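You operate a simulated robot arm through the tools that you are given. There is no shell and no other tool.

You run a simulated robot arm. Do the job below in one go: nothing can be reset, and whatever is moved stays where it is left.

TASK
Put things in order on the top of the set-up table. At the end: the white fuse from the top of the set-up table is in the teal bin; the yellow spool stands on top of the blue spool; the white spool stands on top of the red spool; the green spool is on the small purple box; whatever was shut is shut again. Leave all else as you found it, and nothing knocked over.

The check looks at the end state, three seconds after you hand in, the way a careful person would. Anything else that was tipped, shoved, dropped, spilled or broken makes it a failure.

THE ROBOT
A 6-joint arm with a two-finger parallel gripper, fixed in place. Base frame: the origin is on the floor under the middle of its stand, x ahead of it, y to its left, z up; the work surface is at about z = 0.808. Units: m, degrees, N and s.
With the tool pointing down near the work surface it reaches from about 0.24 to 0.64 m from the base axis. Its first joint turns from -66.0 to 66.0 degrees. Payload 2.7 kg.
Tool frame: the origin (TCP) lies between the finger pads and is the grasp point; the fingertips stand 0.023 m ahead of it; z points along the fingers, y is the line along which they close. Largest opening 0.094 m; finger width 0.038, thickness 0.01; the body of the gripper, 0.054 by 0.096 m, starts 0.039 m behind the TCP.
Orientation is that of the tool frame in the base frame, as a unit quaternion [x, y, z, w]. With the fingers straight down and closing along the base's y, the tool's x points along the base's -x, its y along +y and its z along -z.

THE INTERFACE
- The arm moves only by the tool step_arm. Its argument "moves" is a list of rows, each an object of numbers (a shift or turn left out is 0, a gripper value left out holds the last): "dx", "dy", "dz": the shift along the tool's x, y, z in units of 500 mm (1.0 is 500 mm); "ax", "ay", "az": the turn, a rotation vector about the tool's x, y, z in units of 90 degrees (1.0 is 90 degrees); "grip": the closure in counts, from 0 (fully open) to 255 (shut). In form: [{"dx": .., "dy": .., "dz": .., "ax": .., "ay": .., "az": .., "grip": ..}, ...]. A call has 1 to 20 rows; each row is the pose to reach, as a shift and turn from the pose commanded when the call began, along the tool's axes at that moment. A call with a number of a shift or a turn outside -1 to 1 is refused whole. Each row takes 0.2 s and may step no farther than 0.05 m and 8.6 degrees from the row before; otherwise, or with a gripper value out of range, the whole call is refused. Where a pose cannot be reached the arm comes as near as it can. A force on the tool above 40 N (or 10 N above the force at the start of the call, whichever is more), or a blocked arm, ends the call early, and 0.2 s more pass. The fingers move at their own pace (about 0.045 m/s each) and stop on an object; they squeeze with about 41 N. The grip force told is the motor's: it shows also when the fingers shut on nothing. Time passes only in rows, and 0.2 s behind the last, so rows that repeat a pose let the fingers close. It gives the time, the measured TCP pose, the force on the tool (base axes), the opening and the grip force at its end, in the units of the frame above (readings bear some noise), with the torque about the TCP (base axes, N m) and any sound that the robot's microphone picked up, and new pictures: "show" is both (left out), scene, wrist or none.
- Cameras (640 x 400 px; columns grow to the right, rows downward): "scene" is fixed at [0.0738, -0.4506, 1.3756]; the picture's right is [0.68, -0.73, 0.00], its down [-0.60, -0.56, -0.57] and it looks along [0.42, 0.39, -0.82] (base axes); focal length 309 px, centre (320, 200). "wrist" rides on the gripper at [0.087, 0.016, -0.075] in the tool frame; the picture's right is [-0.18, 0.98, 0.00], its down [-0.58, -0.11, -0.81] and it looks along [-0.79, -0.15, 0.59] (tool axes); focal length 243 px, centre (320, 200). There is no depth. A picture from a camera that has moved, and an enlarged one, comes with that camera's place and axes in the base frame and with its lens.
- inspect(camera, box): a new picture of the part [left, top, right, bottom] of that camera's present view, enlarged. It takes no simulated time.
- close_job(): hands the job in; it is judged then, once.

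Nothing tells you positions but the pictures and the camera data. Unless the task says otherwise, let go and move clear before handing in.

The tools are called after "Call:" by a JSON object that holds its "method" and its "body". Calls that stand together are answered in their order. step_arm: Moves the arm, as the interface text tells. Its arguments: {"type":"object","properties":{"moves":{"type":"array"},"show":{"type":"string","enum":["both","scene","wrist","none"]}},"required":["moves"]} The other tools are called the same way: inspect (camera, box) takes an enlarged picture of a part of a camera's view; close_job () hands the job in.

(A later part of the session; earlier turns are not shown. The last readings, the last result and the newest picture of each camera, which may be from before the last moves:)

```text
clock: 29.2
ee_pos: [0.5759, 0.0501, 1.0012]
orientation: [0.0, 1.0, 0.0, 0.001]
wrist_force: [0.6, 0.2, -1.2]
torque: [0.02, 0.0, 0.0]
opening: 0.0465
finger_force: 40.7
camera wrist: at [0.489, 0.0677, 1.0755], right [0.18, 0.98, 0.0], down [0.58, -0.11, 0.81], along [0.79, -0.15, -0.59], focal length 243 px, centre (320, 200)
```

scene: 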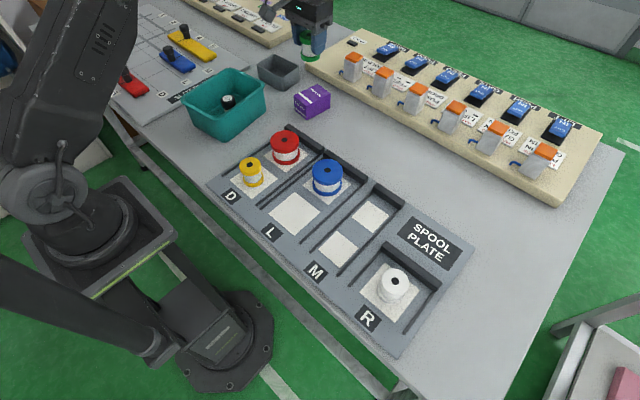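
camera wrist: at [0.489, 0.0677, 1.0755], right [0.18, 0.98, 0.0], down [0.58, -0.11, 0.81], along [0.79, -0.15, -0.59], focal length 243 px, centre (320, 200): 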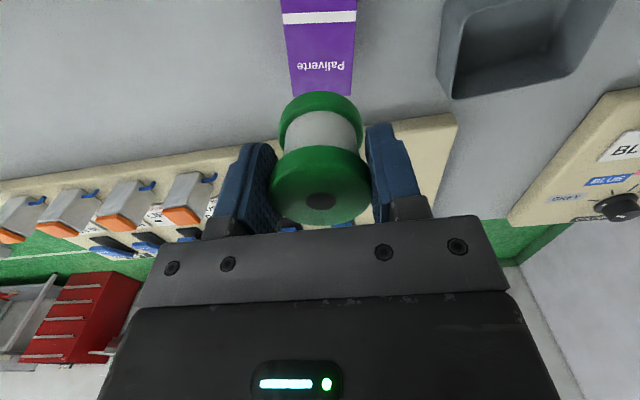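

Green is held straight above the box. I'll descend to just above the box top and check alignment.

Call:
{"method": "step_arm", "body": {"moves": [{"dz": 0.06}, {"dz": 0.11}, {"dz": 0.15}, {"dz": 0.17}, {"dz": 0.17}]}}

Call:
{"method": "inspect", "body": {"camera": "scene", "box": [270, 50, 370, 130]}}

Call:
{"method": "inspect", "body": {"camera": "wrist", "box": [200, 0, 440, 220]}}

```text
clock: 30.4
ee_pos: [0.5765, 0.0502, 0.9161]
orientation: [0.0, 1.0, 0.0, 0.001]
wrist_force: [0.1, -0.5, -0.3]
torque: [0.02, 0.02, -0.01]
opening: 0.0465
finger_force: 40.6
camera wrist: at [0.49, 0.0665, 0.99], right [0.18, 0.98, 0.0], down [0.58, -0.11, 0.81], along [0.79, -0.15, -0.59], focal length 243 px, centre (320, 200)
```

scene: 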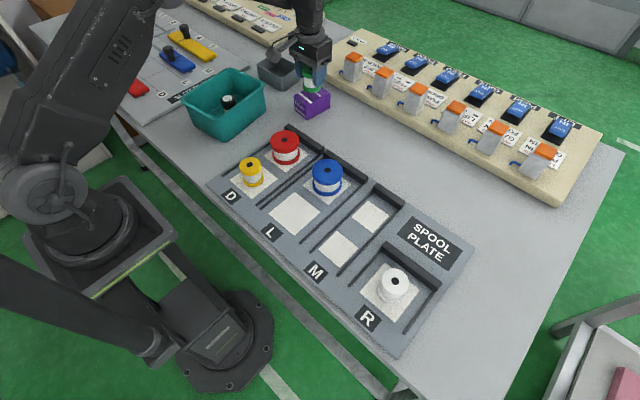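
wrist: 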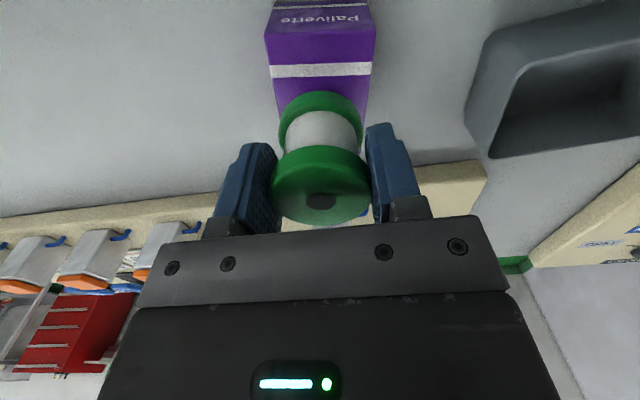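

```text
5.00 times, centred on (320, 90) of scene
camera zoom: at [0.0738, -0.4506, 1.3756], right [0.68, -0.73, 0.0], down [-0.6, -0.56, -0.57], along [0.42, 0.39, -0.82], focal length 1545 px, centre (320, 750)
```

zoom: 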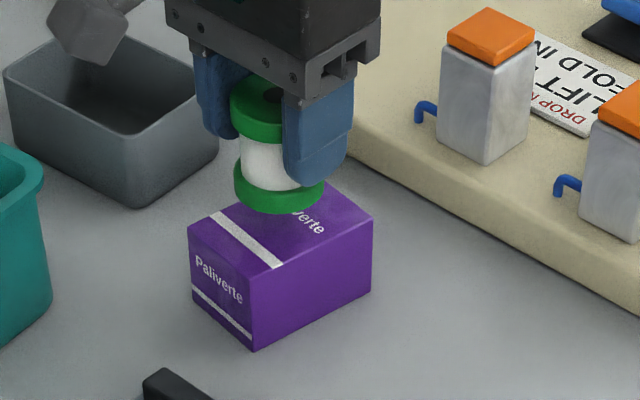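

```text
1.82 times, centred on (320, 110) of wrist
camera zoom: at [0.49, 0.0665, 0.99], right [0.18, 0.98, 0.0], down [0.58, -0.11, 0.81], along [0.79, -0.15, -0.59], focal length 441 px, centre (320, 364)
```

zoom: 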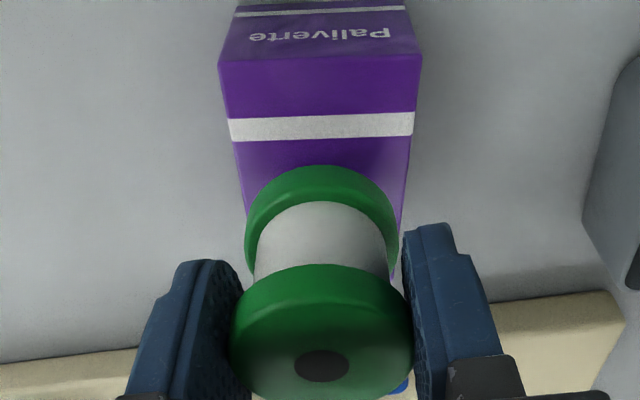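

The spool lines up with the middle of the box top. I'll lower in small steps until it touches.

Call:
{"method": "step_arm", "body": {"moves": [{"dy": 0.003, "dz": 0.01}, {"dy": 0.003, "dz": 0.02}, {"dy": 0.003, "dz": 0.028}, {"dy": 0.003, "dz": 0.032}, {"dy": 0.003, "dz": 0.034}, {"dy": 0.003, "dz": 0.036}], "show": "none"}}

Call:
{"method": "inspect", "body": {"camera": "scene", "box": [270, 50, 370, 130]}}

```text
clock: 31.8
ee_pos: [0.5766, 0.0512, 0.8972]
orientation: [0.0, 1.0, 0.001, 0.002]
wrist_force: [1.2, -0.1, -0.5]
torque: [-0.02, -0.03, -0.01]
opening: 0.0468
finger_force: 40.6
```

```text
5.00 times, centred on (320, 90) of scene
camera zoom: at [0.0738, -0.4506, 1.3756], right [0.68, -0.73, 0.0], down [-0.6, -0.56, -0.57], along [0.42, 0.39, -0.82], focal length 1545 px, centre (320, 750)
```

zoom: 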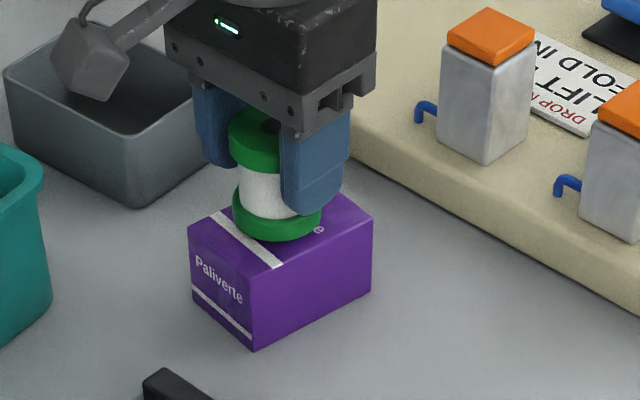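

Still no contact, so I'll continue in 1 mm steps.

Call:
{"method": "step_arm", "body": {"moves": [{"dz": 0.002}, {"dz": 0.004}, {"dz": 0.006}], "show": "none"}}

Call:
{"method": "step_arm", "body": {"moves": [{"dz": 0.002}, {"dz": 0.002}], "show": "none"}}

```text
clock: 32.6
ee_pos: [0.5774, 0.0518, 0.895]
orientation: [0.0, 1.0, 0.001, 0.001]
wrist_force: [0.0, 0.0, -2.0]
torque: [0.0, 0.02, 0.02]
opening: 0.0466
finger_force: 41.2
```

```text
clock: 33.2
ee_pos: [0.576, 0.0523, 0.8936]
orientation: [0.0, 1.0, 0.0, 0.0]
wrist_force: [1.1, 0.1, -1.3]
torque: [0.03, 0.01, 0.05]
opening: 0.0464
finger_force: 40.9
```

Call:
{"method": "step_arm", "body": {"moves": [{"dz": 0.002}, {"dz": 0.004}, {"dz": 0.004}], "show": "none"}}

Call:
{"method": "inspect", "body": {"camera": "scene", "box": [270, 50, 370, 130]}}

```text
clock: 34.0
ee_pos: [0.5766, 0.0526, 0.893]
orientation: [0.0, 1.0, -0.001, 0.002]
wrist_force: [-2.2, -0.4, 5.5]
torque: [-0.03, 0.1, 0.0]
opening: 0.0466
finger_force: 41.1
```

```text
5.00 times, centred on (320, 90) of scene
camera zoom: at [0.0736, -0.4506, 1.3756], right [0.68, -0.73, 0.0], down [-0.6, -0.56, -0.57], along [0.42, 0.39, -0.82], focal length 1545 px, centre (320, 750)
```

zoom: 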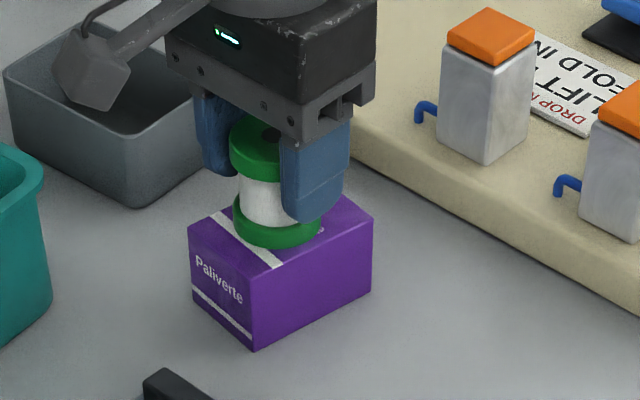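

I now feel 5.5 N upward, so the spool is on the box. I'll release with a partial opening and rise straight up.

Call:
{"method": "step_arm", "body": {"moves": [{"dz": 0.0, "grip": 80}, {"grip": 80}, {"grip": 80}, {"grip": 80}]}}

Call:
{"method": "step_arm", "body": {"moves": [{"dz": -0.01}, {"dz": -0.03}, {"dz": -0.07}, {"dz": -0.14}, {"dz": -0.21}, {"dz": -0.21}]}}

Call:
{"method": "inspect", "body": {"camera": "scene", "box": [270, 50, 370, 130]}}

```text
clock: 35.0
ee_pos: [0.5767, 0.0516, 0.893]
orientation: [0.0, 1.0, 0.0, 0.001]
wrist_force: [-0.1, -0.2, 0.6]
torque: [0.01, 0.01, 0.02]
opening: 0.0643
finger_force: 0.1
camera wrist: at [0.4896, 0.0686, 0.9665], right [0.18, 0.98, 0.0], down [0.58, -0.11, 0.81], along [0.79, -0.15, -0.59], focal length 243 px, centre (320, 200)
```

scene: 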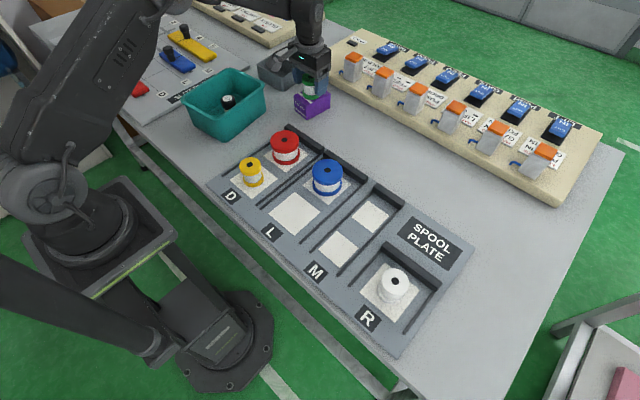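
wrist: 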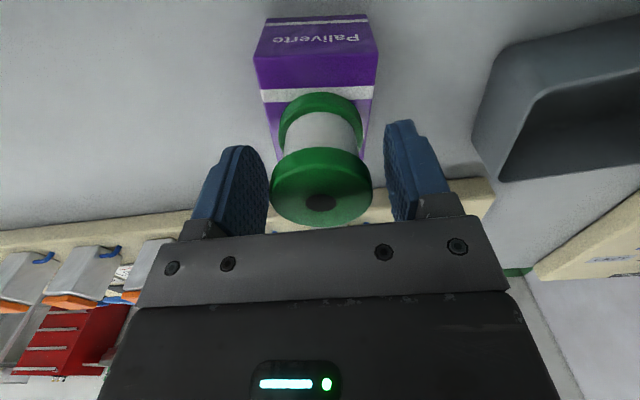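

```text
clock: 36.4
ee_pos: [0.577, 0.052, 0.998]
orientation: [0.0, 1.0, 0.0, 0.001]
wrist_force: [-0.2, -0.2, 0.1]
torque: [-0.03, -0.02, -0.01]
opening: 0.0647
finger_force: 0.0
camera wrist: at [0.4888, 0.0687, 1.0716], right [0.18, 0.98, 0.0], down [0.58, -0.11, 0.81], along [0.79, -0.15, -0.59], focal length 243 px, centre (320, 200)
```

scene: 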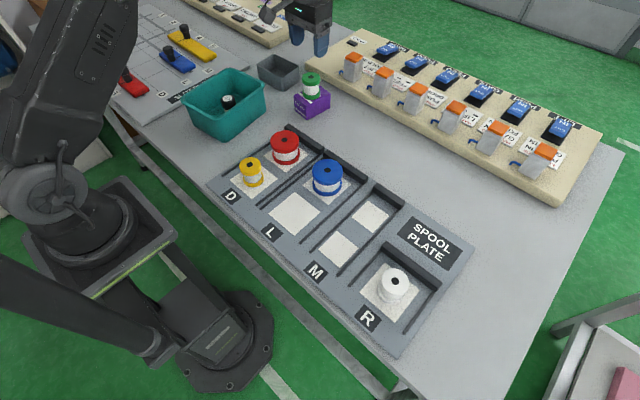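
wrist: 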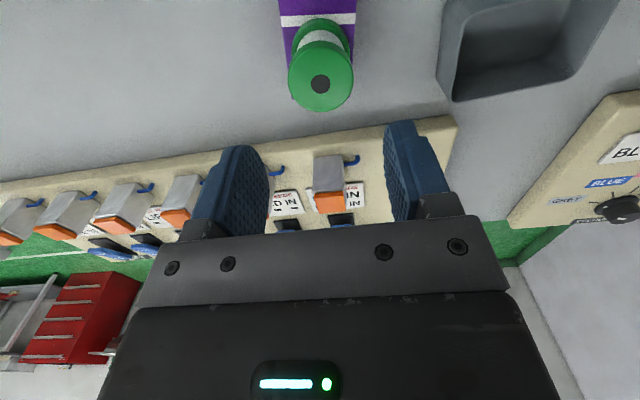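

```text
5.00 times, centred on (320, 90) of scene
camera zoom: at [0.0738, -0.4506, 1.3756], right [0.68, -0.73, 0.0], down [-0.6, -0.56, -0.57], along [0.42, 0.39, -0.82], focal length 1545 px, centre (320, 750)
```

zoom: 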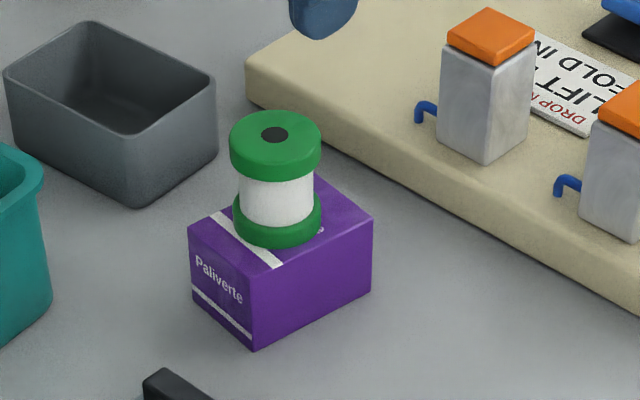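

Green stands squarely on the purple box. Next I hover over the yellow spool near (0.299, -0.028) to measure it.

Call:
{"method": "step_arm", "body": {"moves": [{"dx": 0.0794, "dy": -0.0229, "grip": 50}, {"dx": 0.1589, "dy": -0.0457, "grip": 50}, {"dx": 0.2383, "dy": -0.0686}, {"dx": 0.3177, "dy": -0.0914}, {"dx": 0.3971, "dy": -0.1143}, {"dx": 0.4766, "dy": -0.1371}, {"dx": 0.556, "dy": -0.16}, {"dx": 0.556, "dy": -0.16, "dz": 0.05}, {"dx": 0.556, "dy": -0.16, "dz": 0.05}]}}

Call:
{"method": "inspect", "body": {"camera": "wrist", "box": [220, 0, 420, 150]}}

```text
clock: 38.4
ee_pos: [0.2989, -0.029, 0.971]
orientation: [-0.001, 1.0, 0.0, 0.001]
wrist_force: [0.5, -0.3, 0.0]
torque: [0.0, -0.04, 0.02]
opening: 0.0756
finger_force: 0.0
camera wrist: at [0.2116, -0.0114, 1.045], right [0.18, 0.98, 0.0], down [0.58, -0.11, 0.81], along [0.79, -0.15, -0.59], focal length 243 px, centre (320, 200)
```

scene: 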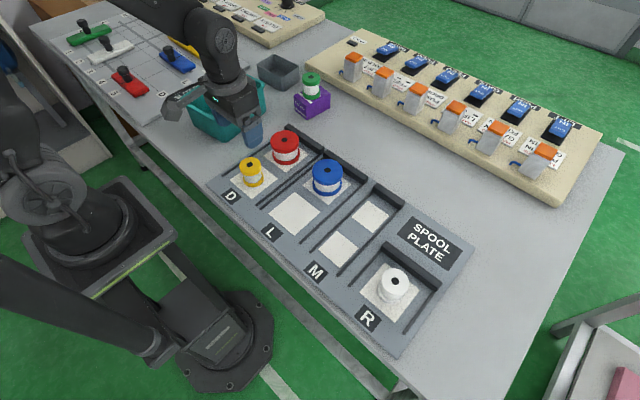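
wrist: 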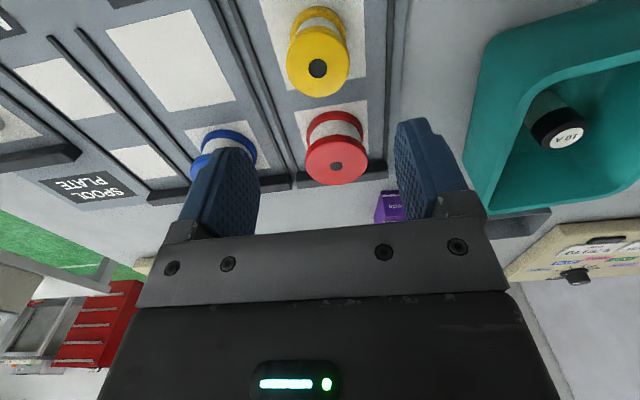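

```text
2.67 times, centred on (320, 75) of wrist
camera zoom: at [0.2116, -0.0114, 1.045], right [0.18, 0.98, 0.0], down [0.58, -0.11, 0.81], along [0.79, -0.15, -0.59], focal length 647 px, centre (320, 533)
```

zoom: 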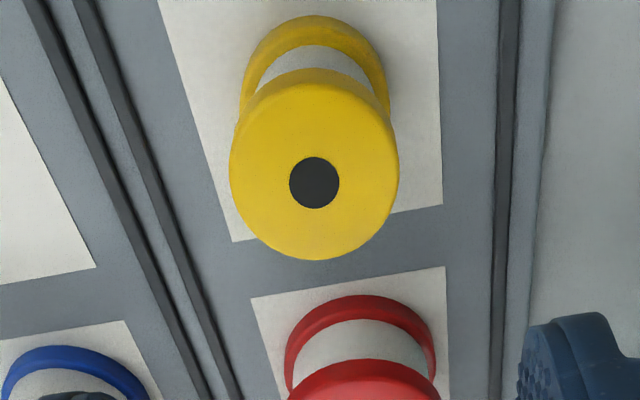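

Yellow is at about (0.296, -0.029). I'll narrow the opening so the fingers stay inside the lane rails, then descend around it.

Call:
{"method": "step_arm", "body": {"moves": [{"dx": 0.006, "dy": -0.002, "dz": 0.06, "grip": 76}, {"dx": 0.006, "dy": -0.002, "dz": 0.12, "grip": 76}, {"dx": 0.006, "dy": -0.002, "dz": 0.17}, {"dx": 0.006, "dy": -0.002, "dz": 0.2}, {"dx": 0.006, "dy": -0.002, "dz": 0.2}]}}

Call:
{"method": "inspect", "body": {"camera": "scene", "box": [200, 125, 310, 215]}}

```text
clock: 39.6
ee_pos: [0.2964, -0.0273, 0.8708]
orientation: [0.0, 1.0, 0.0, 0.001]
wrist_force: [1.4, -0.3, -0.4]
torque: [0.0, 0.01, 0.0]
opening: 0.0661
finger_force: 0.1
camera wrist: at [0.2088, -0.0116, 0.9461], right [0.18, 0.98, 0.0], down [0.58, -0.11, 0.81], along [0.79, -0.15, -0.59], focal length 243 px, centre (320, 200)
```

scene: 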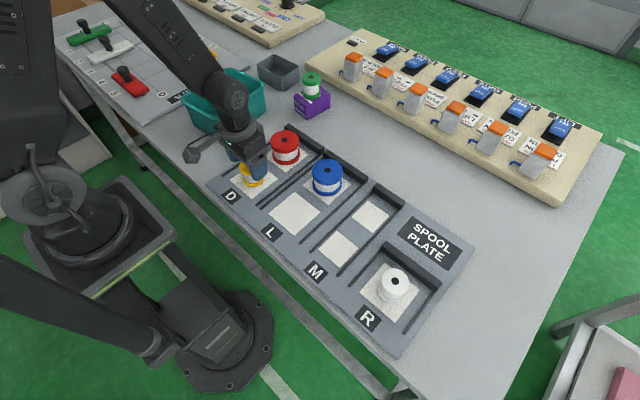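
wrist: 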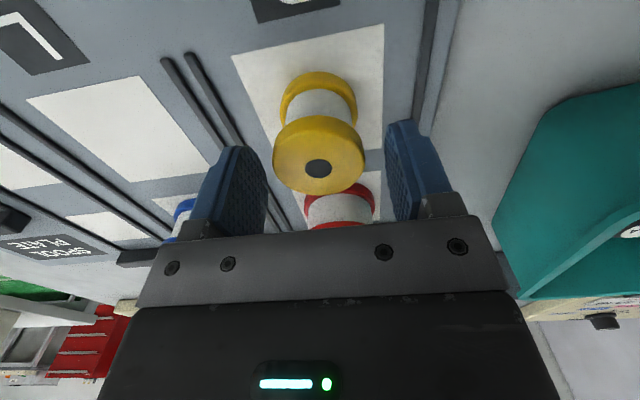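

```text
4.44 times, centred on (255, 170) of scene
camera zoom: at [0.0738, -0.4506, 1.3756], right [0.68, -0.73, 0.0], down [-0.6, -0.56, -0.57], along [0.42, 0.39, -0.82], focal length 1373 px, centre (609, 333)
```

zoom: 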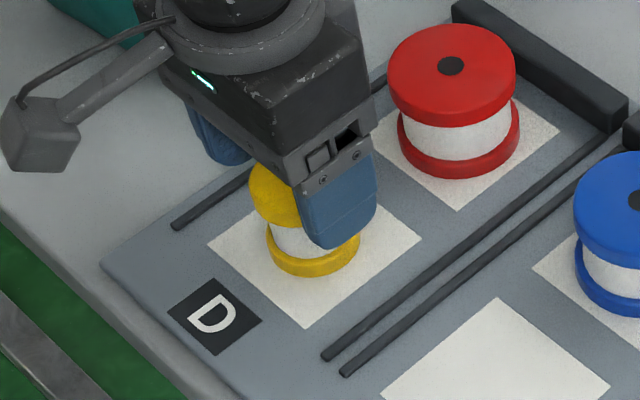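

Yellow is in the same place relative to the fingers as green was, and red is well clear. I'll go down to grip height and close.

Call:
{"method": "step_arm", "body": {"moves": [{"dz": 0.016}, {"dz": 0.032}, {"dz": 0.046}, {"dz": 0.046}, {"dz": 0.046, "grip": 255}, {"dz": 0.046, "grip": 255}, {"dz": 0.046, "grip": 255}, {"dz": 0.046, "grip": 255}]}}

Call:
{"method": "inspect", "body": {"camera": "scene", "box": [200, 125, 310, 215]}}

```text
clock: 41.4
ee_pos: [0.2958, -0.0287, 0.8473]
orientation: [0.0, 1.0, 0.0, 0.001]
wrist_force: [0.2, -0.4, -0.9]
torque: [0.03, -0.02, 0.01]
opening: 0.0464
finger_force: 40.8
camera wrist: at [0.2089, -0.0121, 0.9228], right [0.18, 0.98, 0.0], down [0.58, -0.11, 0.81], along [0.79, -0.15, -0.59], focal length 243 px, centre (320, 200)
```

scene: 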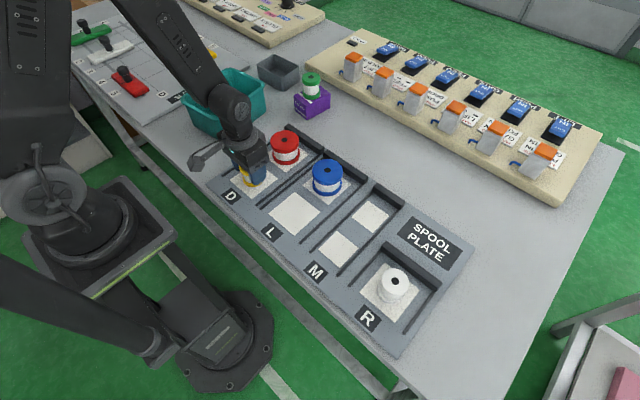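
wrist: 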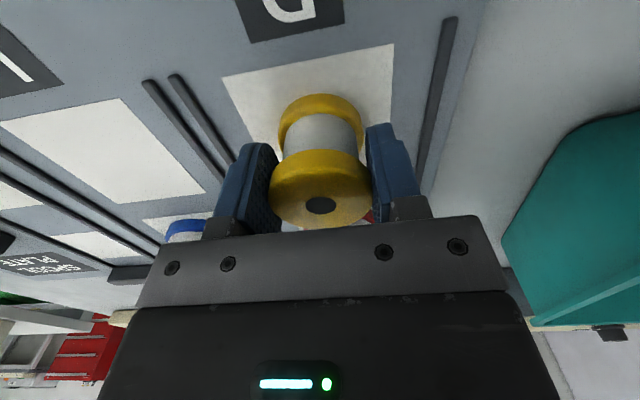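

```text
4.44 times, centred on (255, 170) of scene
camera zoom: at [0.0738, -0.4506, 1.3756], right [0.68, -0.73, 0.0], down [-0.6, -0.56, -0.57], along [0.42, 0.39, -0.82], focal length 1373 px, centre (609, 333)
```

zoom: 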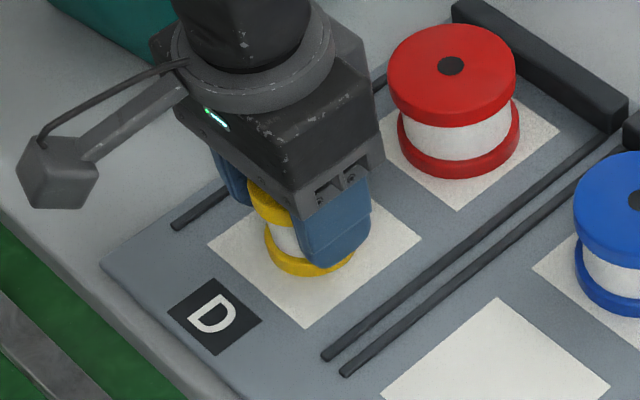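

Yellow is gripped. I'll lift it and move above the blue spool near (0.403, -0.165), checking alignment from above.

Call:
{"method": "step_arm", "body": {"moves": [{"dz": -0.03}, {"dz": -0.09}, {"dz": -0.17}, {"dz": -0.25}, {"dz": -0.31}, {"dx": -0.0535, "dy": -0.0685, "dz": -0.31}, {"dx": -0.107, "dy": -0.137, "dz": -0.31}, {"dx": -0.1605, "dy": -0.2055, "dz": -0.31}, {"dx": -0.214, "dy": -0.274, "dz": -0.31}, {"dx": -0.214, "dy": -0.274, "dz": -0.31}]}}

Call:
{"method": "inspect", "body": {"camera": "wrist", "box": [220, 0, 420, 150]}}

```text
clock: 43.6
ee_pos: [0.4028, -0.1662, 1.0035]
orientation: [0.0, 1.0, 0.0, 0.001]
wrist_force: [-0.1, -0.4, -1.1]
torque: [-0.03, -0.05, 0.0]
opening: 0.0464
finger_force: 41.6
camera wrist: at [0.3157, -0.1511, 1.0777], right [0.18, 0.98, 0.0], down [0.58, -0.11, 0.81], along [0.79, -0.15, -0.59], focal length 243 px, centre (320, 200)
```

scene: 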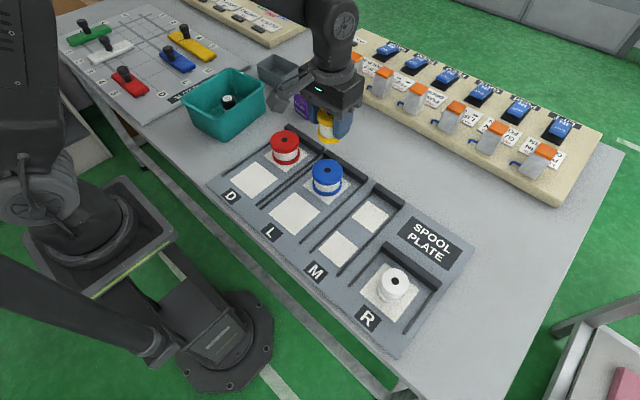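
wrist: 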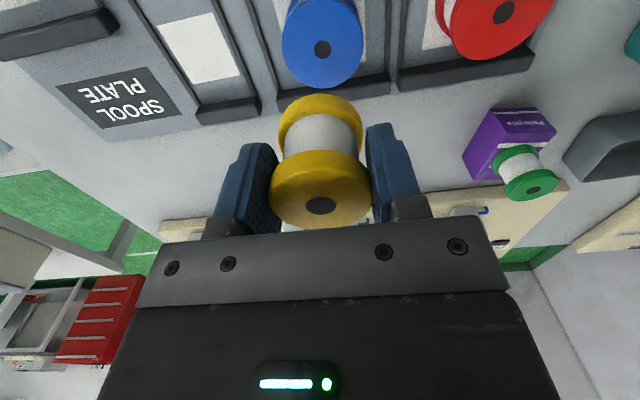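

```text
2.67 times, centred on (320, 75) of wrist
camera zoom: at [0.3157, -0.1511, 1.0777], right [0.18, 0.98, 0.0], down [0.58, -0.11, 0.81], along [0.79, -0.15, -0.59], focal length 647 px, centre (320, 533)
```

zoom: 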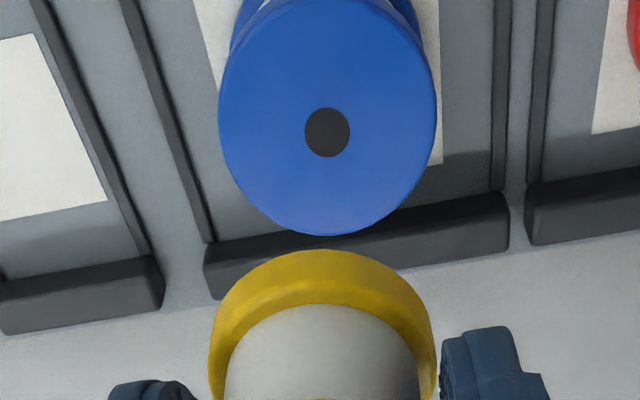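

Blue is nearly under the held yellow spool and needs only about a 2.5 mm correction in y. I'll descend to just above and verify.

Call:
{"method": "step_arm", "body": {"moves": [{"dx": 0.001, "dy": 0.005, "dz": 0.05}, {"dx": 0.001, "dy": 0.005, "dz": 0.1}, {"dx": 0.001, "dy": 0.005, "dz": 0.15}, {"dx": 0.001, "dy": 0.005, "dz": 0.18}, {"dx": 0.001, "dy": 0.005, "dz": 0.18}]}}

Call:
{"method": "inspect", "body": {"camera": "scene", "box": [270, 110, 380, 210]}}

Call:
{"method": "inspect", "body": {"camera": "wrist", "box": [200, 0, 440, 220]}}

```text
clock: 44.8
ee_pos: [0.4027, -0.1636, 0.9132]
orientation: [0.0, 1.0, 0.0, 0.001]
wrist_force: [-0.3, 0.4, -0.6]
torque: [0.0, -0.01, -0.02]
opening: 0.0465
finger_force: 41.3
camera wrist: at [0.3148, -0.1468, 0.9875], right [0.18, 0.98, 0.0], down [0.58, -0.11, 0.81], along [0.79, -0.15, -0.59], focal length 243 px, centre (320, 200)
```

scene: 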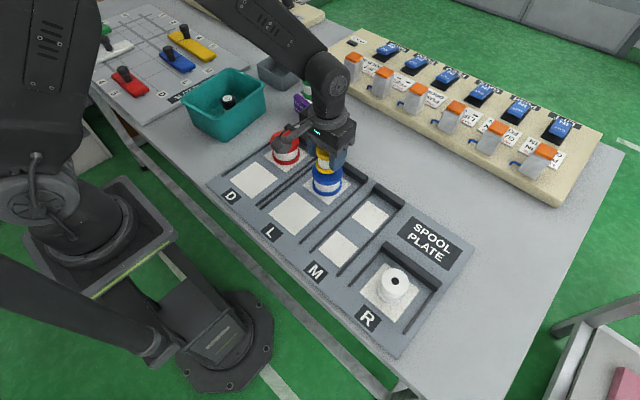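
wrist: 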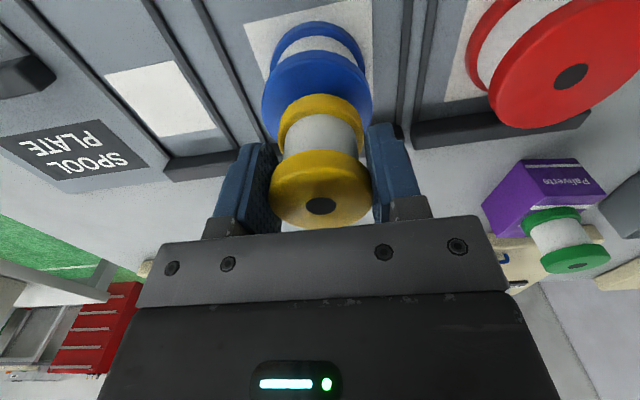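

```text
4.00 times, centred on (325, 160) of scene
camera zoom: at [0.0738, -0.4506, 1.3756], right [0.68, -0.73, 0.0], down [-0.6, -0.56, -0.57], along [0.42, 0.39, -0.82], focal length 1236 px, centre (300, 360)
```

zoom: 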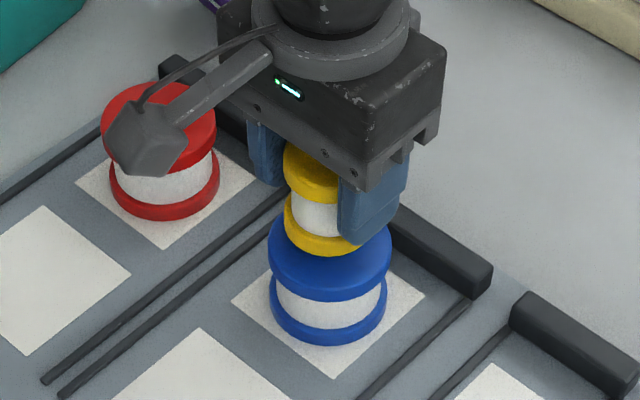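

```text
1.82 times, centred on (320, 110) of wrist
camera zoom: at [0.3148, -0.1468, 0.9875], right [0.18, 0.98, 0.0], down [0.58, -0.11, 0.81], along [0.79, -0.15, -0.59], focal length 441 px, centre (320, 364)
```

zoom: 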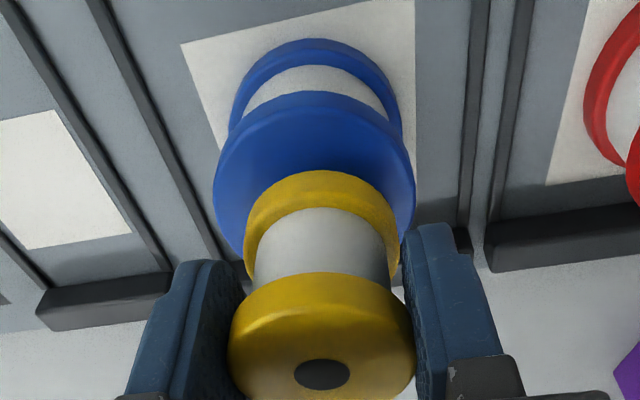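

Alignment is good, with yellow about 2 mm too far toward +y. I'll correct that and lower gently.

Call:
{"method": "step_arm", "body": {"moves": [{"dy": -0.003, "dz": 0.008}, {"dy": -0.003, "dz": 0.016}, {"dy": -0.003, "dz": 0.022}, {"dy": -0.003, "dz": 0.025}, {"dy": -0.003, "dz": 0.027}], "show": "none"}}

Call:
{"method": "inspect", "body": {"camera": "scene", "box": [270, 110, 380, 210]}}

```text
clock: 46.0
ee_pos: [0.4014, -0.1662, 0.8999]
orientation: [0.0, 1.0, 0.0, 0.002]
wrist_force: [-1.3, -0.3, 1.8]
torque: [0.02, 0.06, 0.01]
opening: 0.0466
finger_force: 40.7
```

```text
4.00 times, centred on (325, 160) of scene
camera zoom: at [0.0737, -0.4506, 1.3756], right [0.68, -0.73, 0.0], down [-0.6, -0.56, -0.57], along [0.42, 0.39, -0.82], focal length 1236 px, centre (300, 360)
```

zoom: 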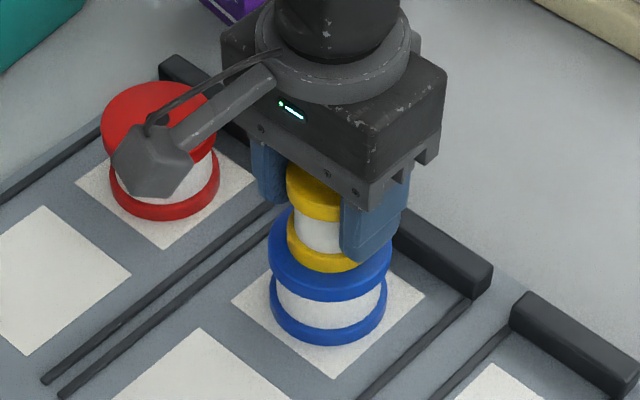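

Call:
{"method": "step_arm", "body": {"moves": [{"dz": 0.001}, {"dz": 0.002}, {"dz": 0.002}], "show": "none"}}

```text
clock: 46.8
ee_pos: [0.4021, -0.1648, 0.8998]
orientation: [-0.001, 1.0, -0.001, 0.002]
wrist_force: [-6.2, -0.9, 20.3]
torque: [0.03, 0.34, 0.01]
opening: 0.0464
finger_force: 41.2
```

Yellow is resting on blue with 20 N upward force. I'll ease off 1 mm and release.

Call:
{"method": "step_arm", "body": {"moves": [{"dz": -0.002}, {"dz": -0.002}, {"dz": -0.002, "grip": 80}, {"dz": -0.002, "grip": 80}, {"dz": -0.002, "grip": 80}]}}

Call:
{"method": "step_arm", "body": {"moves": [{"dz": -0.01}, {"dz": -0.03}, {"dz": -0.07}, {"dz": -0.14}, {"dz": -0.2}, {"dz": -0.2}]}}

Call:
{"method": "inspect", "body": {"camera": "scene", "box": [270, 110, 380, 210]}}

```text
clock: 48.0
ee_pos: [0.4024, -0.1637, 0.8999]
orientation: [0.0, 1.0, 0.001, 0.001]
wrist_force: [-0.2, -0.2, 0.0]
torque: [0.02, 0.0, 0.0]
opening: 0.0646
finger_force: 0.0
camera wrist: at [0.3155, -0.1483, 0.9745], right [0.18, 0.98, 0.0], down [0.58, -0.11, 0.81], along [0.79, -0.15, -0.59], focal length 243 px, centre (320, 200)
```

scene: 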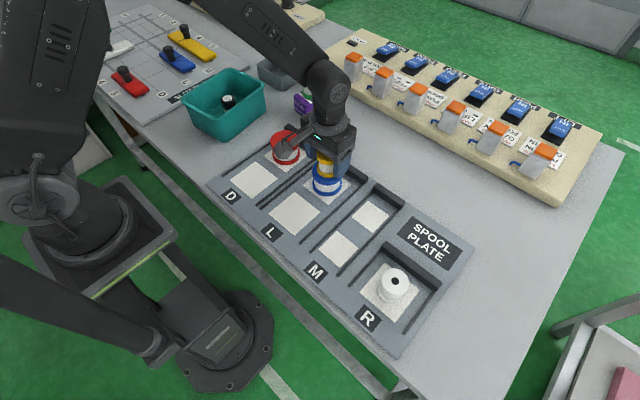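
wrist: 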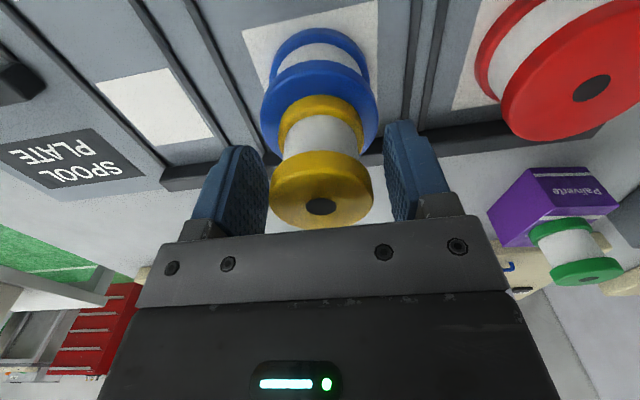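

```text
clock: 49.4
ee_pos: [0.4017, -0.1655, 1.0]
orientation: [0.0, 1.0, 0.0, 0.001]
wrist_force: [0.2, 0.3, 0.4]
torque: [-0.01, -0.03, 0.0]
opening: 0.0646
finger_force: 0.0
camera wrist: at [0.3151, -0.1478, 1.0748], right [0.18, 0.98, 0.0], down [0.58, -0.11, 0.81], along [0.79, -0.15, -0.59], focal length 243 px, centre (320, 200)
```

scene: 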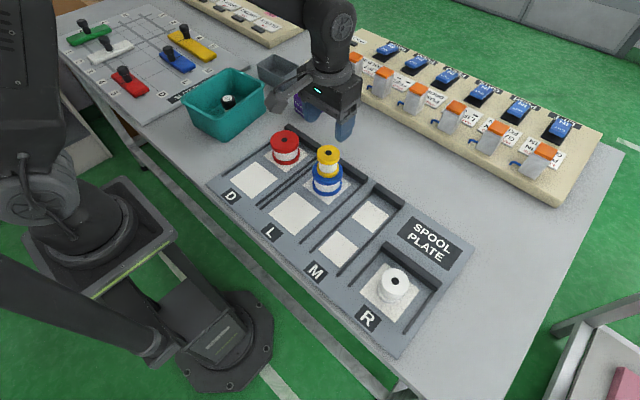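
wrist: 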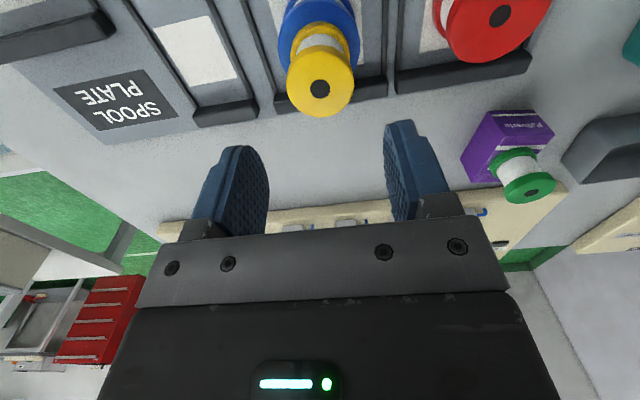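

```text
4.00 times, centred on (325, 160) of scene
camera zoom: at [0.0738, -0.4506, 1.3756], right [0.68, -0.73, 0.0], down [-0.6, -0.56, -0.57], along [0.42, 0.39, -0.82], focal length 1236 px, centre (300, 360)
```

zoom: 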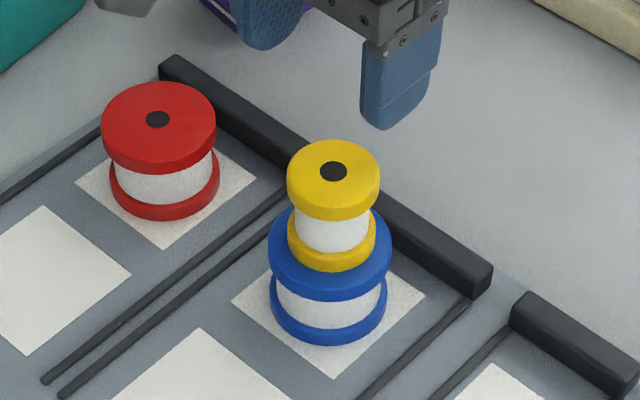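

Yellow stands centred on blue. Last is the white spool near (0.30, -0.416), so I'll hover over it to measure.

Call:
{"method": "step_arm", "body": {"moves": [{"dx": 0.0294, "dy": -0.0719}, {"dx": 0.0589, "dy": -0.1437}, {"dx": 0.0883, "dy": -0.2156}, {"dx": 0.1177, "dy": -0.2874}, {"dx": 0.1471, "dy": -0.3593}, {"dx": 0.1766, "dy": -0.4311}, {"dx": 0.206, "dy": -0.503}, {"dx": 0.206, "dy": -0.503, "dz": 0.05}, {"dx": 0.206, "dy": -0.503, "dz": 0.05}]}}

Call:
{"method": "inspect", "body": {"camera": "wrist", "box": [220, 0, 420, 150]}}

```text
clock: 51.4
ee_pos: [0.2992, -0.4171, 0.9739]
orientation: [0.0, 1.0, -0.001, 0.001]
wrist_force: [0.8, 0.0, 0.4]
torque: [-0.02, 0.0, -0.01]
opening: 0.0645
finger_force: 0.1
camera wrist: at [0.2125, -0.4005, 1.0481], right [0.18, 0.98, 0.0], down [0.58, -0.11, 0.81], along [0.79, -0.15, -0.59], focal length 243 px, centre (320, 200)
```

scene: 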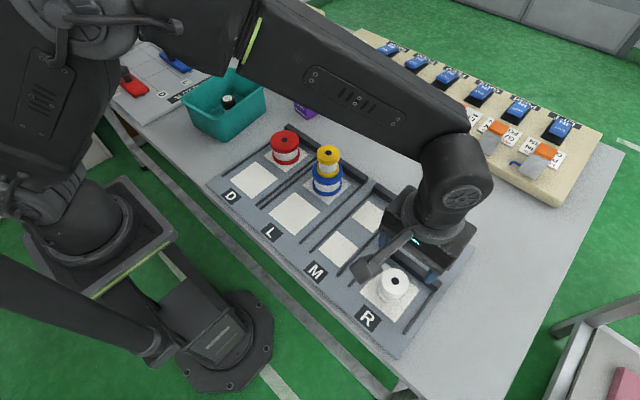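
wrist: 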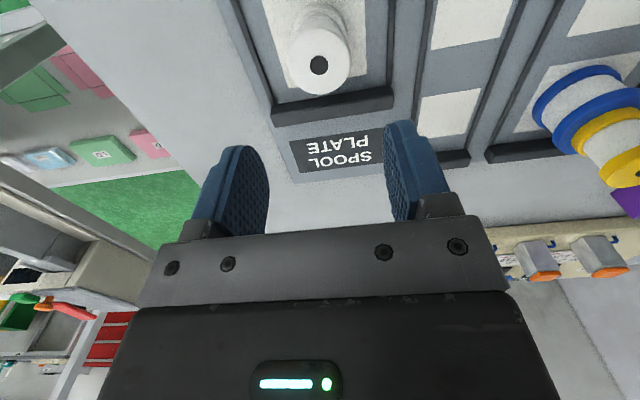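

```text
2.67 times, centred on (320, 75) of wrist
camera zoom: at [0.2125, -0.4005, 1.0481], right [0.18, 0.98, 0.0], down [0.58, -0.11, 0.81], along [0.79, -0.15, -0.59], focal length 647 px, centre (320, 533)
```

zoom: 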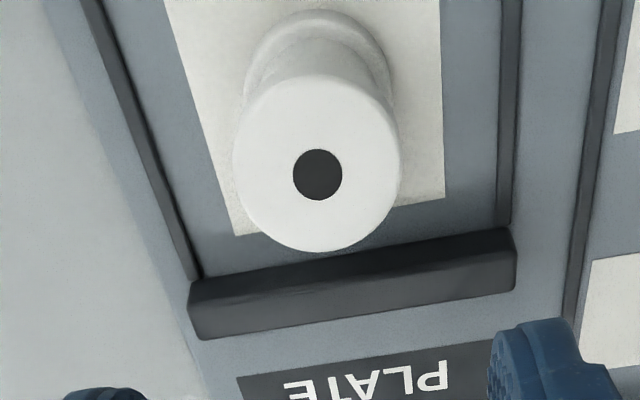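

White is at about (0.296, -0.4165), directly below. I'll descend around it in two stages.

Call:
{"method": "step_arm", "body": {"moves": [{"dx": 0.007, "dz": 0.06, "grip": 76}, {"dx": 0.007, "dz": 0.12}, {"dx": 0.007, "dz": 0.17}, {"dx": 0.007, "dz": 0.205}, {"dx": 0.007, "dz": 0.205}]}}

Call:
{"method": "inspect", "body": {"camera": "scene", "box": [330, 220, 460, 340]}}

```text
clock: 52.6
ee_pos: [0.2945, -0.4161, 0.8713]
orientation: [0.0, 1.0, 0.001, 0.0]
wrist_force: [0.6, 0.6, 0.1]
torque: [0.02, 0.0, -0.01]
opening: 0.0662
finger_force: 0.0
camera wrist: at [0.2084, -0.3994, 0.9461], right [0.18, 0.98, 0.0], down [0.58, -0.11, 0.81], along [0.79, -0.15, -0.59], focal length 243 px, centre (320, 200)
```

scene: 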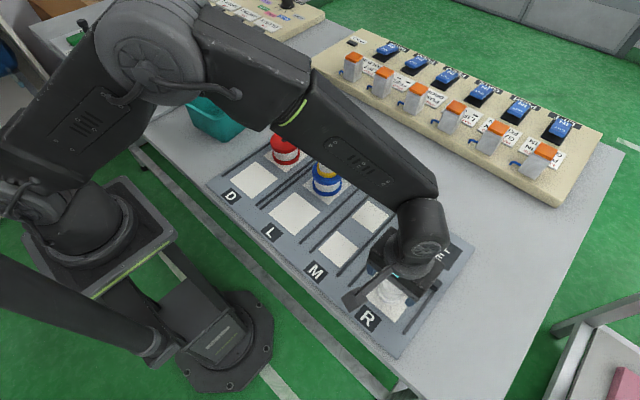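
wrist: 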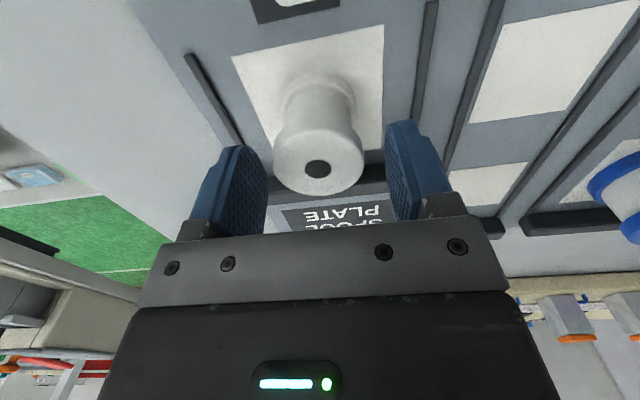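

```text
3.33 times, centred on (395, 280) of scene
camera zoom: at [0.0738, -0.4506, 1.3756], right [0.68, -0.73, 0.0], down [-0.6, -0.56, -0.57], along [0.42, 0.39, -0.82], focal length 1030 px, centre (70, -67)
```

zoom: 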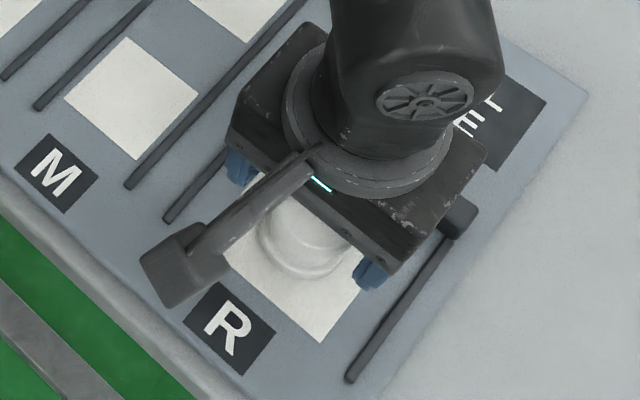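

White is centred and the fingers are inside the lane rails. I'll go down to grip height and close.

Call:
{"method": "step_arm", "body": {"moves": [{"dz": 0.016}, {"dz": 0.032}, {"dz": 0.048}, {"dz": 0.048}, {"dz": 0.048, "grip": 255}, {"dz": 0.048, "grip": 255}, {"dz": 0.048, "grip": 255}, {"dz": 0.048, "grip": 255}]}}

```text
clock: 54.4
ee_pos: [0.2955, -0.4171, 0.8486]
orientation: [0.0, 1.0, -0.001, 0.001]
wrist_force: [-0.3, -0.2, -0.5]
torque: [-0.06, 0.03, 0.01]
opening: 0.0464
finger_force: 41.1
camera wrist: at [0.2085, -0.3998, 0.9225], right [0.18, 0.98, 0.0], down [0.58, -0.11, 0.81], along [0.79, -0.15, -0.59], focal length 243 px, centre (320, 200)
```

scene: 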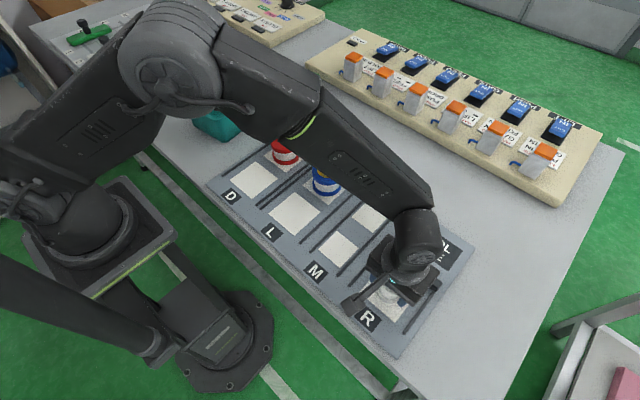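
wrist: 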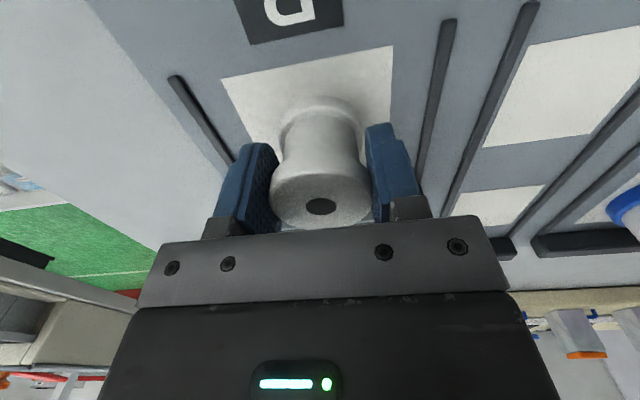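

White is gripped. I'll lift it high, swing left keeping clear of the yellow/blue stack, and stop above red near (0.403, -0.03).

Call:
{"method": "step_arm", "body": {"moves": [{"dz": -0.03}, {"dz": -0.09}, {"dz": -0.17}, {"dz": -0.26}, {"dz": -0.34}, {"dy": 0.0858, "dz": -0.34}, {"dy": 0.1716, "dz": -0.34}, {"dy": 0.2573, "dz": -0.34}, {"dy": 0.3431, "dz": -0.34}, {"dy": 0.4289, "dz": -0.34}, {"dy": 0.5147, "dz": -0.34}, {"dy": 0.6004, "dz": -0.34}, {"dy": 0.6862, "dz": -0.34}, {"dy": 0.772, "dz": -0.34}, {"dx": -0.072, "dy": 0.772, "dz": -0.34}, {"dx": -0.144, "dy": 0.772, "dz": -0.34}, {"dx": -0.215, "dy": 0.772, "dz": -0.32}, {"dx": -0.215, "dy": 0.772, "dz": -0.31}, {"dx": -0.215, "dy": 0.772, "dz": -0.31}]}}

Call:
{"method": "inspect", "body": {"camera": "wrist", "box": [220, 0, 420, 150]}}

```text
clock: 58.4
ee_pos: [0.403, -0.0296, 1.0041]
orientation: [-0.001, 1.0, 0.0, 0.001]
wrist_force: [0.2, -0.4, -1.9]
torque: [0.01, 0.02, 0.01]
opening: 0.0466
finger_force: 41.4
camera wrist: at [0.3163, -0.0134, 1.0776], right [0.18, 0.98, 0.0], down [0.58, -0.11, 0.81], along [0.79, -0.15, -0.59], focal length 243 px, centre (320, 200)
```

scene: 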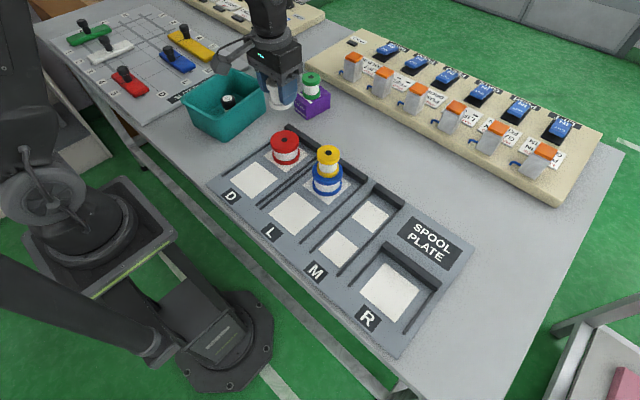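
wrist: 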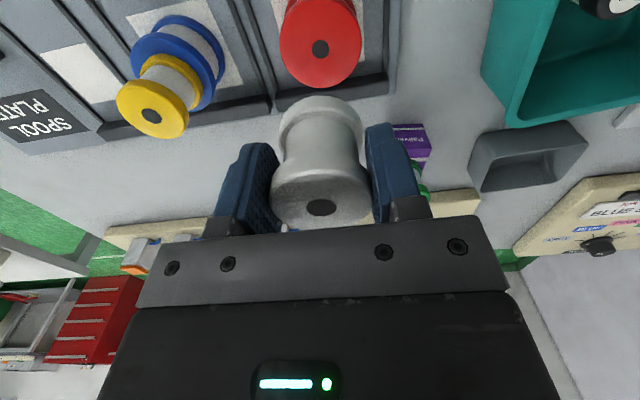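

```text
2.67 times, centred on (320, 75) of wrist
camera zoom: at [0.3163, -0.0134, 1.0776], right [0.18, 0.98, 0.0], down [0.58, -0.11, 0.81], along [0.79, -0.15, -0.59], focal length 647 px, centre (320, 533)
```

zoom: 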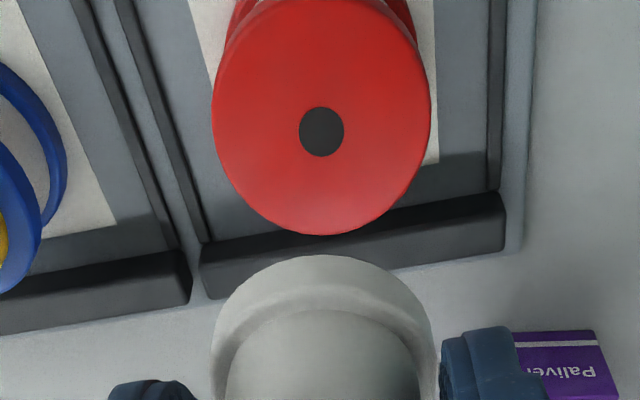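

Red sits right below the held white spool, needing only about a 2.5 mm correction in x. I'll descend to just above it and check.

Call:
{"method": "step_arm", "body": {"moves": [{"dx": 0.005, "dy": 0.0015, "dz": 0.05}, {"dx": 0.005, "dy": 0.0015, "dz": 0.1}, {"dx": 0.005, "dy": 0.0015, "dz": 0.15}, {"dx": 0.005, "dy": 0.0015, "dz": 0.18}, {"dx": 0.005, "dy": 0.0015, "dz": 0.18}]}}

Call:
{"method": "inspect", "body": {"camera": "scene", "box": [230, 90, 340, 190]}}

Call:
{"method": "inspect", "body": {"camera": "wrist", "box": [200, 0, 440, 220]}}

```text
clock: 59.6
ee_pos: [0.4004, -0.0301, 0.913]
orientation: [0.0, 1.0, 0.0, 0.001]
wrist_force: [0.3, -0.3, -1.6]
torque: [0.03, -0.04, 0.0]
opening: 0.0464
finger_force: 40.7
camera wrist: at [0.3138, -0.0133, 0.9876], right [0.18, 0.98, 0.0], down [0.58, -0.11, 0.81], along [0.79, -0.15, -0.59], focal length 243 px, centre (320, 200)
```

scene: 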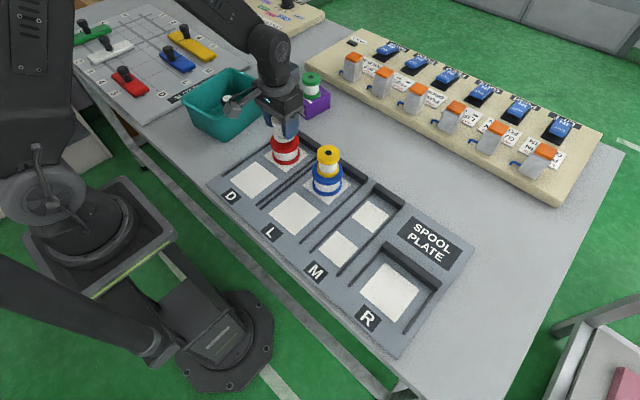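
wrist: 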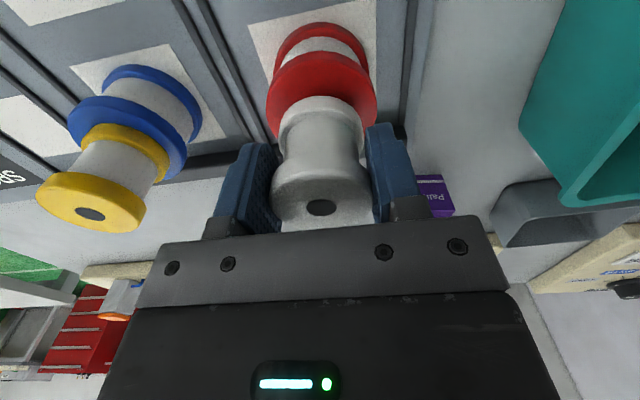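

```text
4.00 times, centred on (285, 140) of scene
camera zoom: at [0.0738, -0.4506, 1.3756], right [0.68, -0.73, 0.0], down [-0.6, -0.56, -0.57], along [0.42, 0.39, -0.82], focal length 1236 px, centre (460, 440)
```

zoom: 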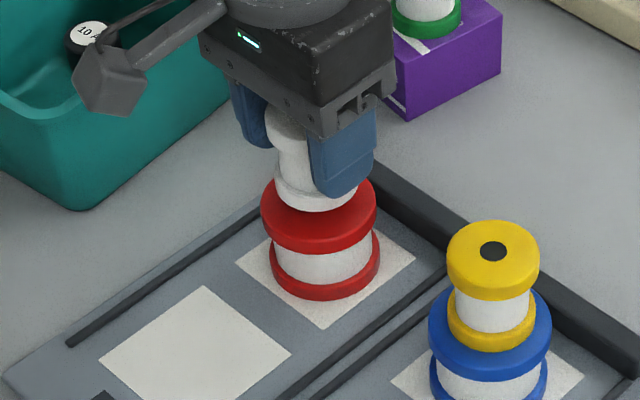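

```text
1.82 times, centred on (320, 110) of wrist
camera zoom: at [0.3138, -0.0133, 0.9876], right [0.18, 0.98, 0.0], down [0.58, -0.11, 0.81], along [0.79, -0.15, -0.59], focal length 441 px, centre (320, 364)
```

zoom: 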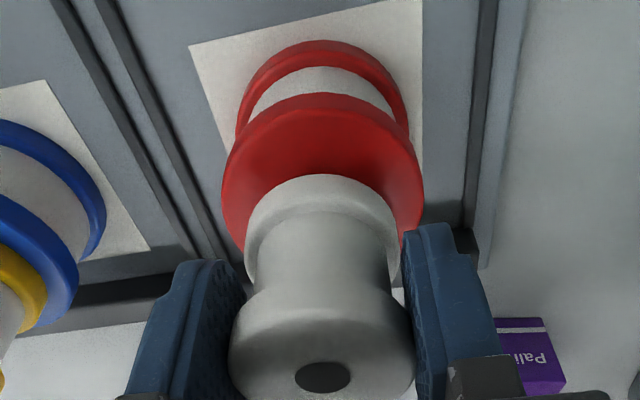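

White is lined up with red within about a millimetre. I'll lower it gently to contact.

Call:
{"method": "step_arm", "body": {"moves": [{"dy": 0.001, "dz": 0.008}, {"dy": 0.001, "dz": 0.016}, {"dy": 0.001, "dz": 0.022}, {"dy": 0.001, "dz": 0.025}, {"dy": 0.001, "dz": 0.027}, {"dy": 0.001, "dz": 0.027}], "show": "none"}}

Call:
{"method": "inspect", "body": {"camera": "scene", "box": [230, 90, 340, 190]}}

```text
clock: 61.0
ee_pos: [0.3997, -0.03, 0.8989]
orientation: [0.001, 1.0, 0.0, 0.001]
wrist_force: [-0.3, 0.0, 0.8]
torque: [-0.04, -0.01, -0.01]
opening: 0.0464
finger_force: 41.1
```

```text
4.00 times, centred on (285, 140) of scene
camera zoom: at [0.0738, -0.4506, 1.3756], right [0.68, -0.73, 0.0], down [-0.6, -0.56, -0.57], along [0.42, 0.39, -0.82], focal length 1236 px, centre (460, 440)
```

zoom: 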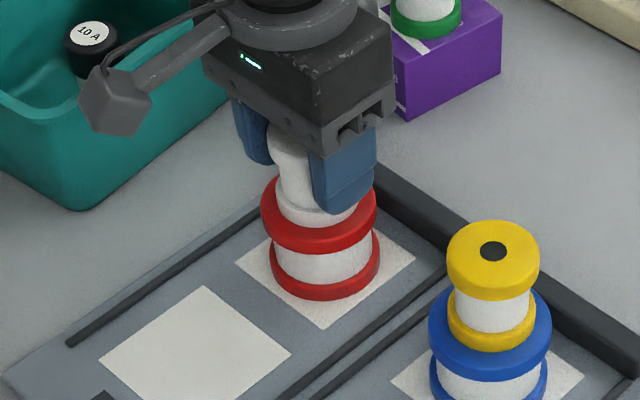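

Call:
{"method": "step_arm", "body": {"moves": [{"dz": 0.001}, {"dz": 0.002}, {"dz": 0.002}], "show": "none"}}

```text
clock: 61.8
ee_pos: [0.4005, -0.0288, 0.899]
orientation: [0.0, 1.0, 0.001, 0.002]
wrist_force: [-4.4, -0.7, 15.8]
torque: [0.04, 0.23, 0.0]
opening: 0.0466
finger_force: 40.8
```

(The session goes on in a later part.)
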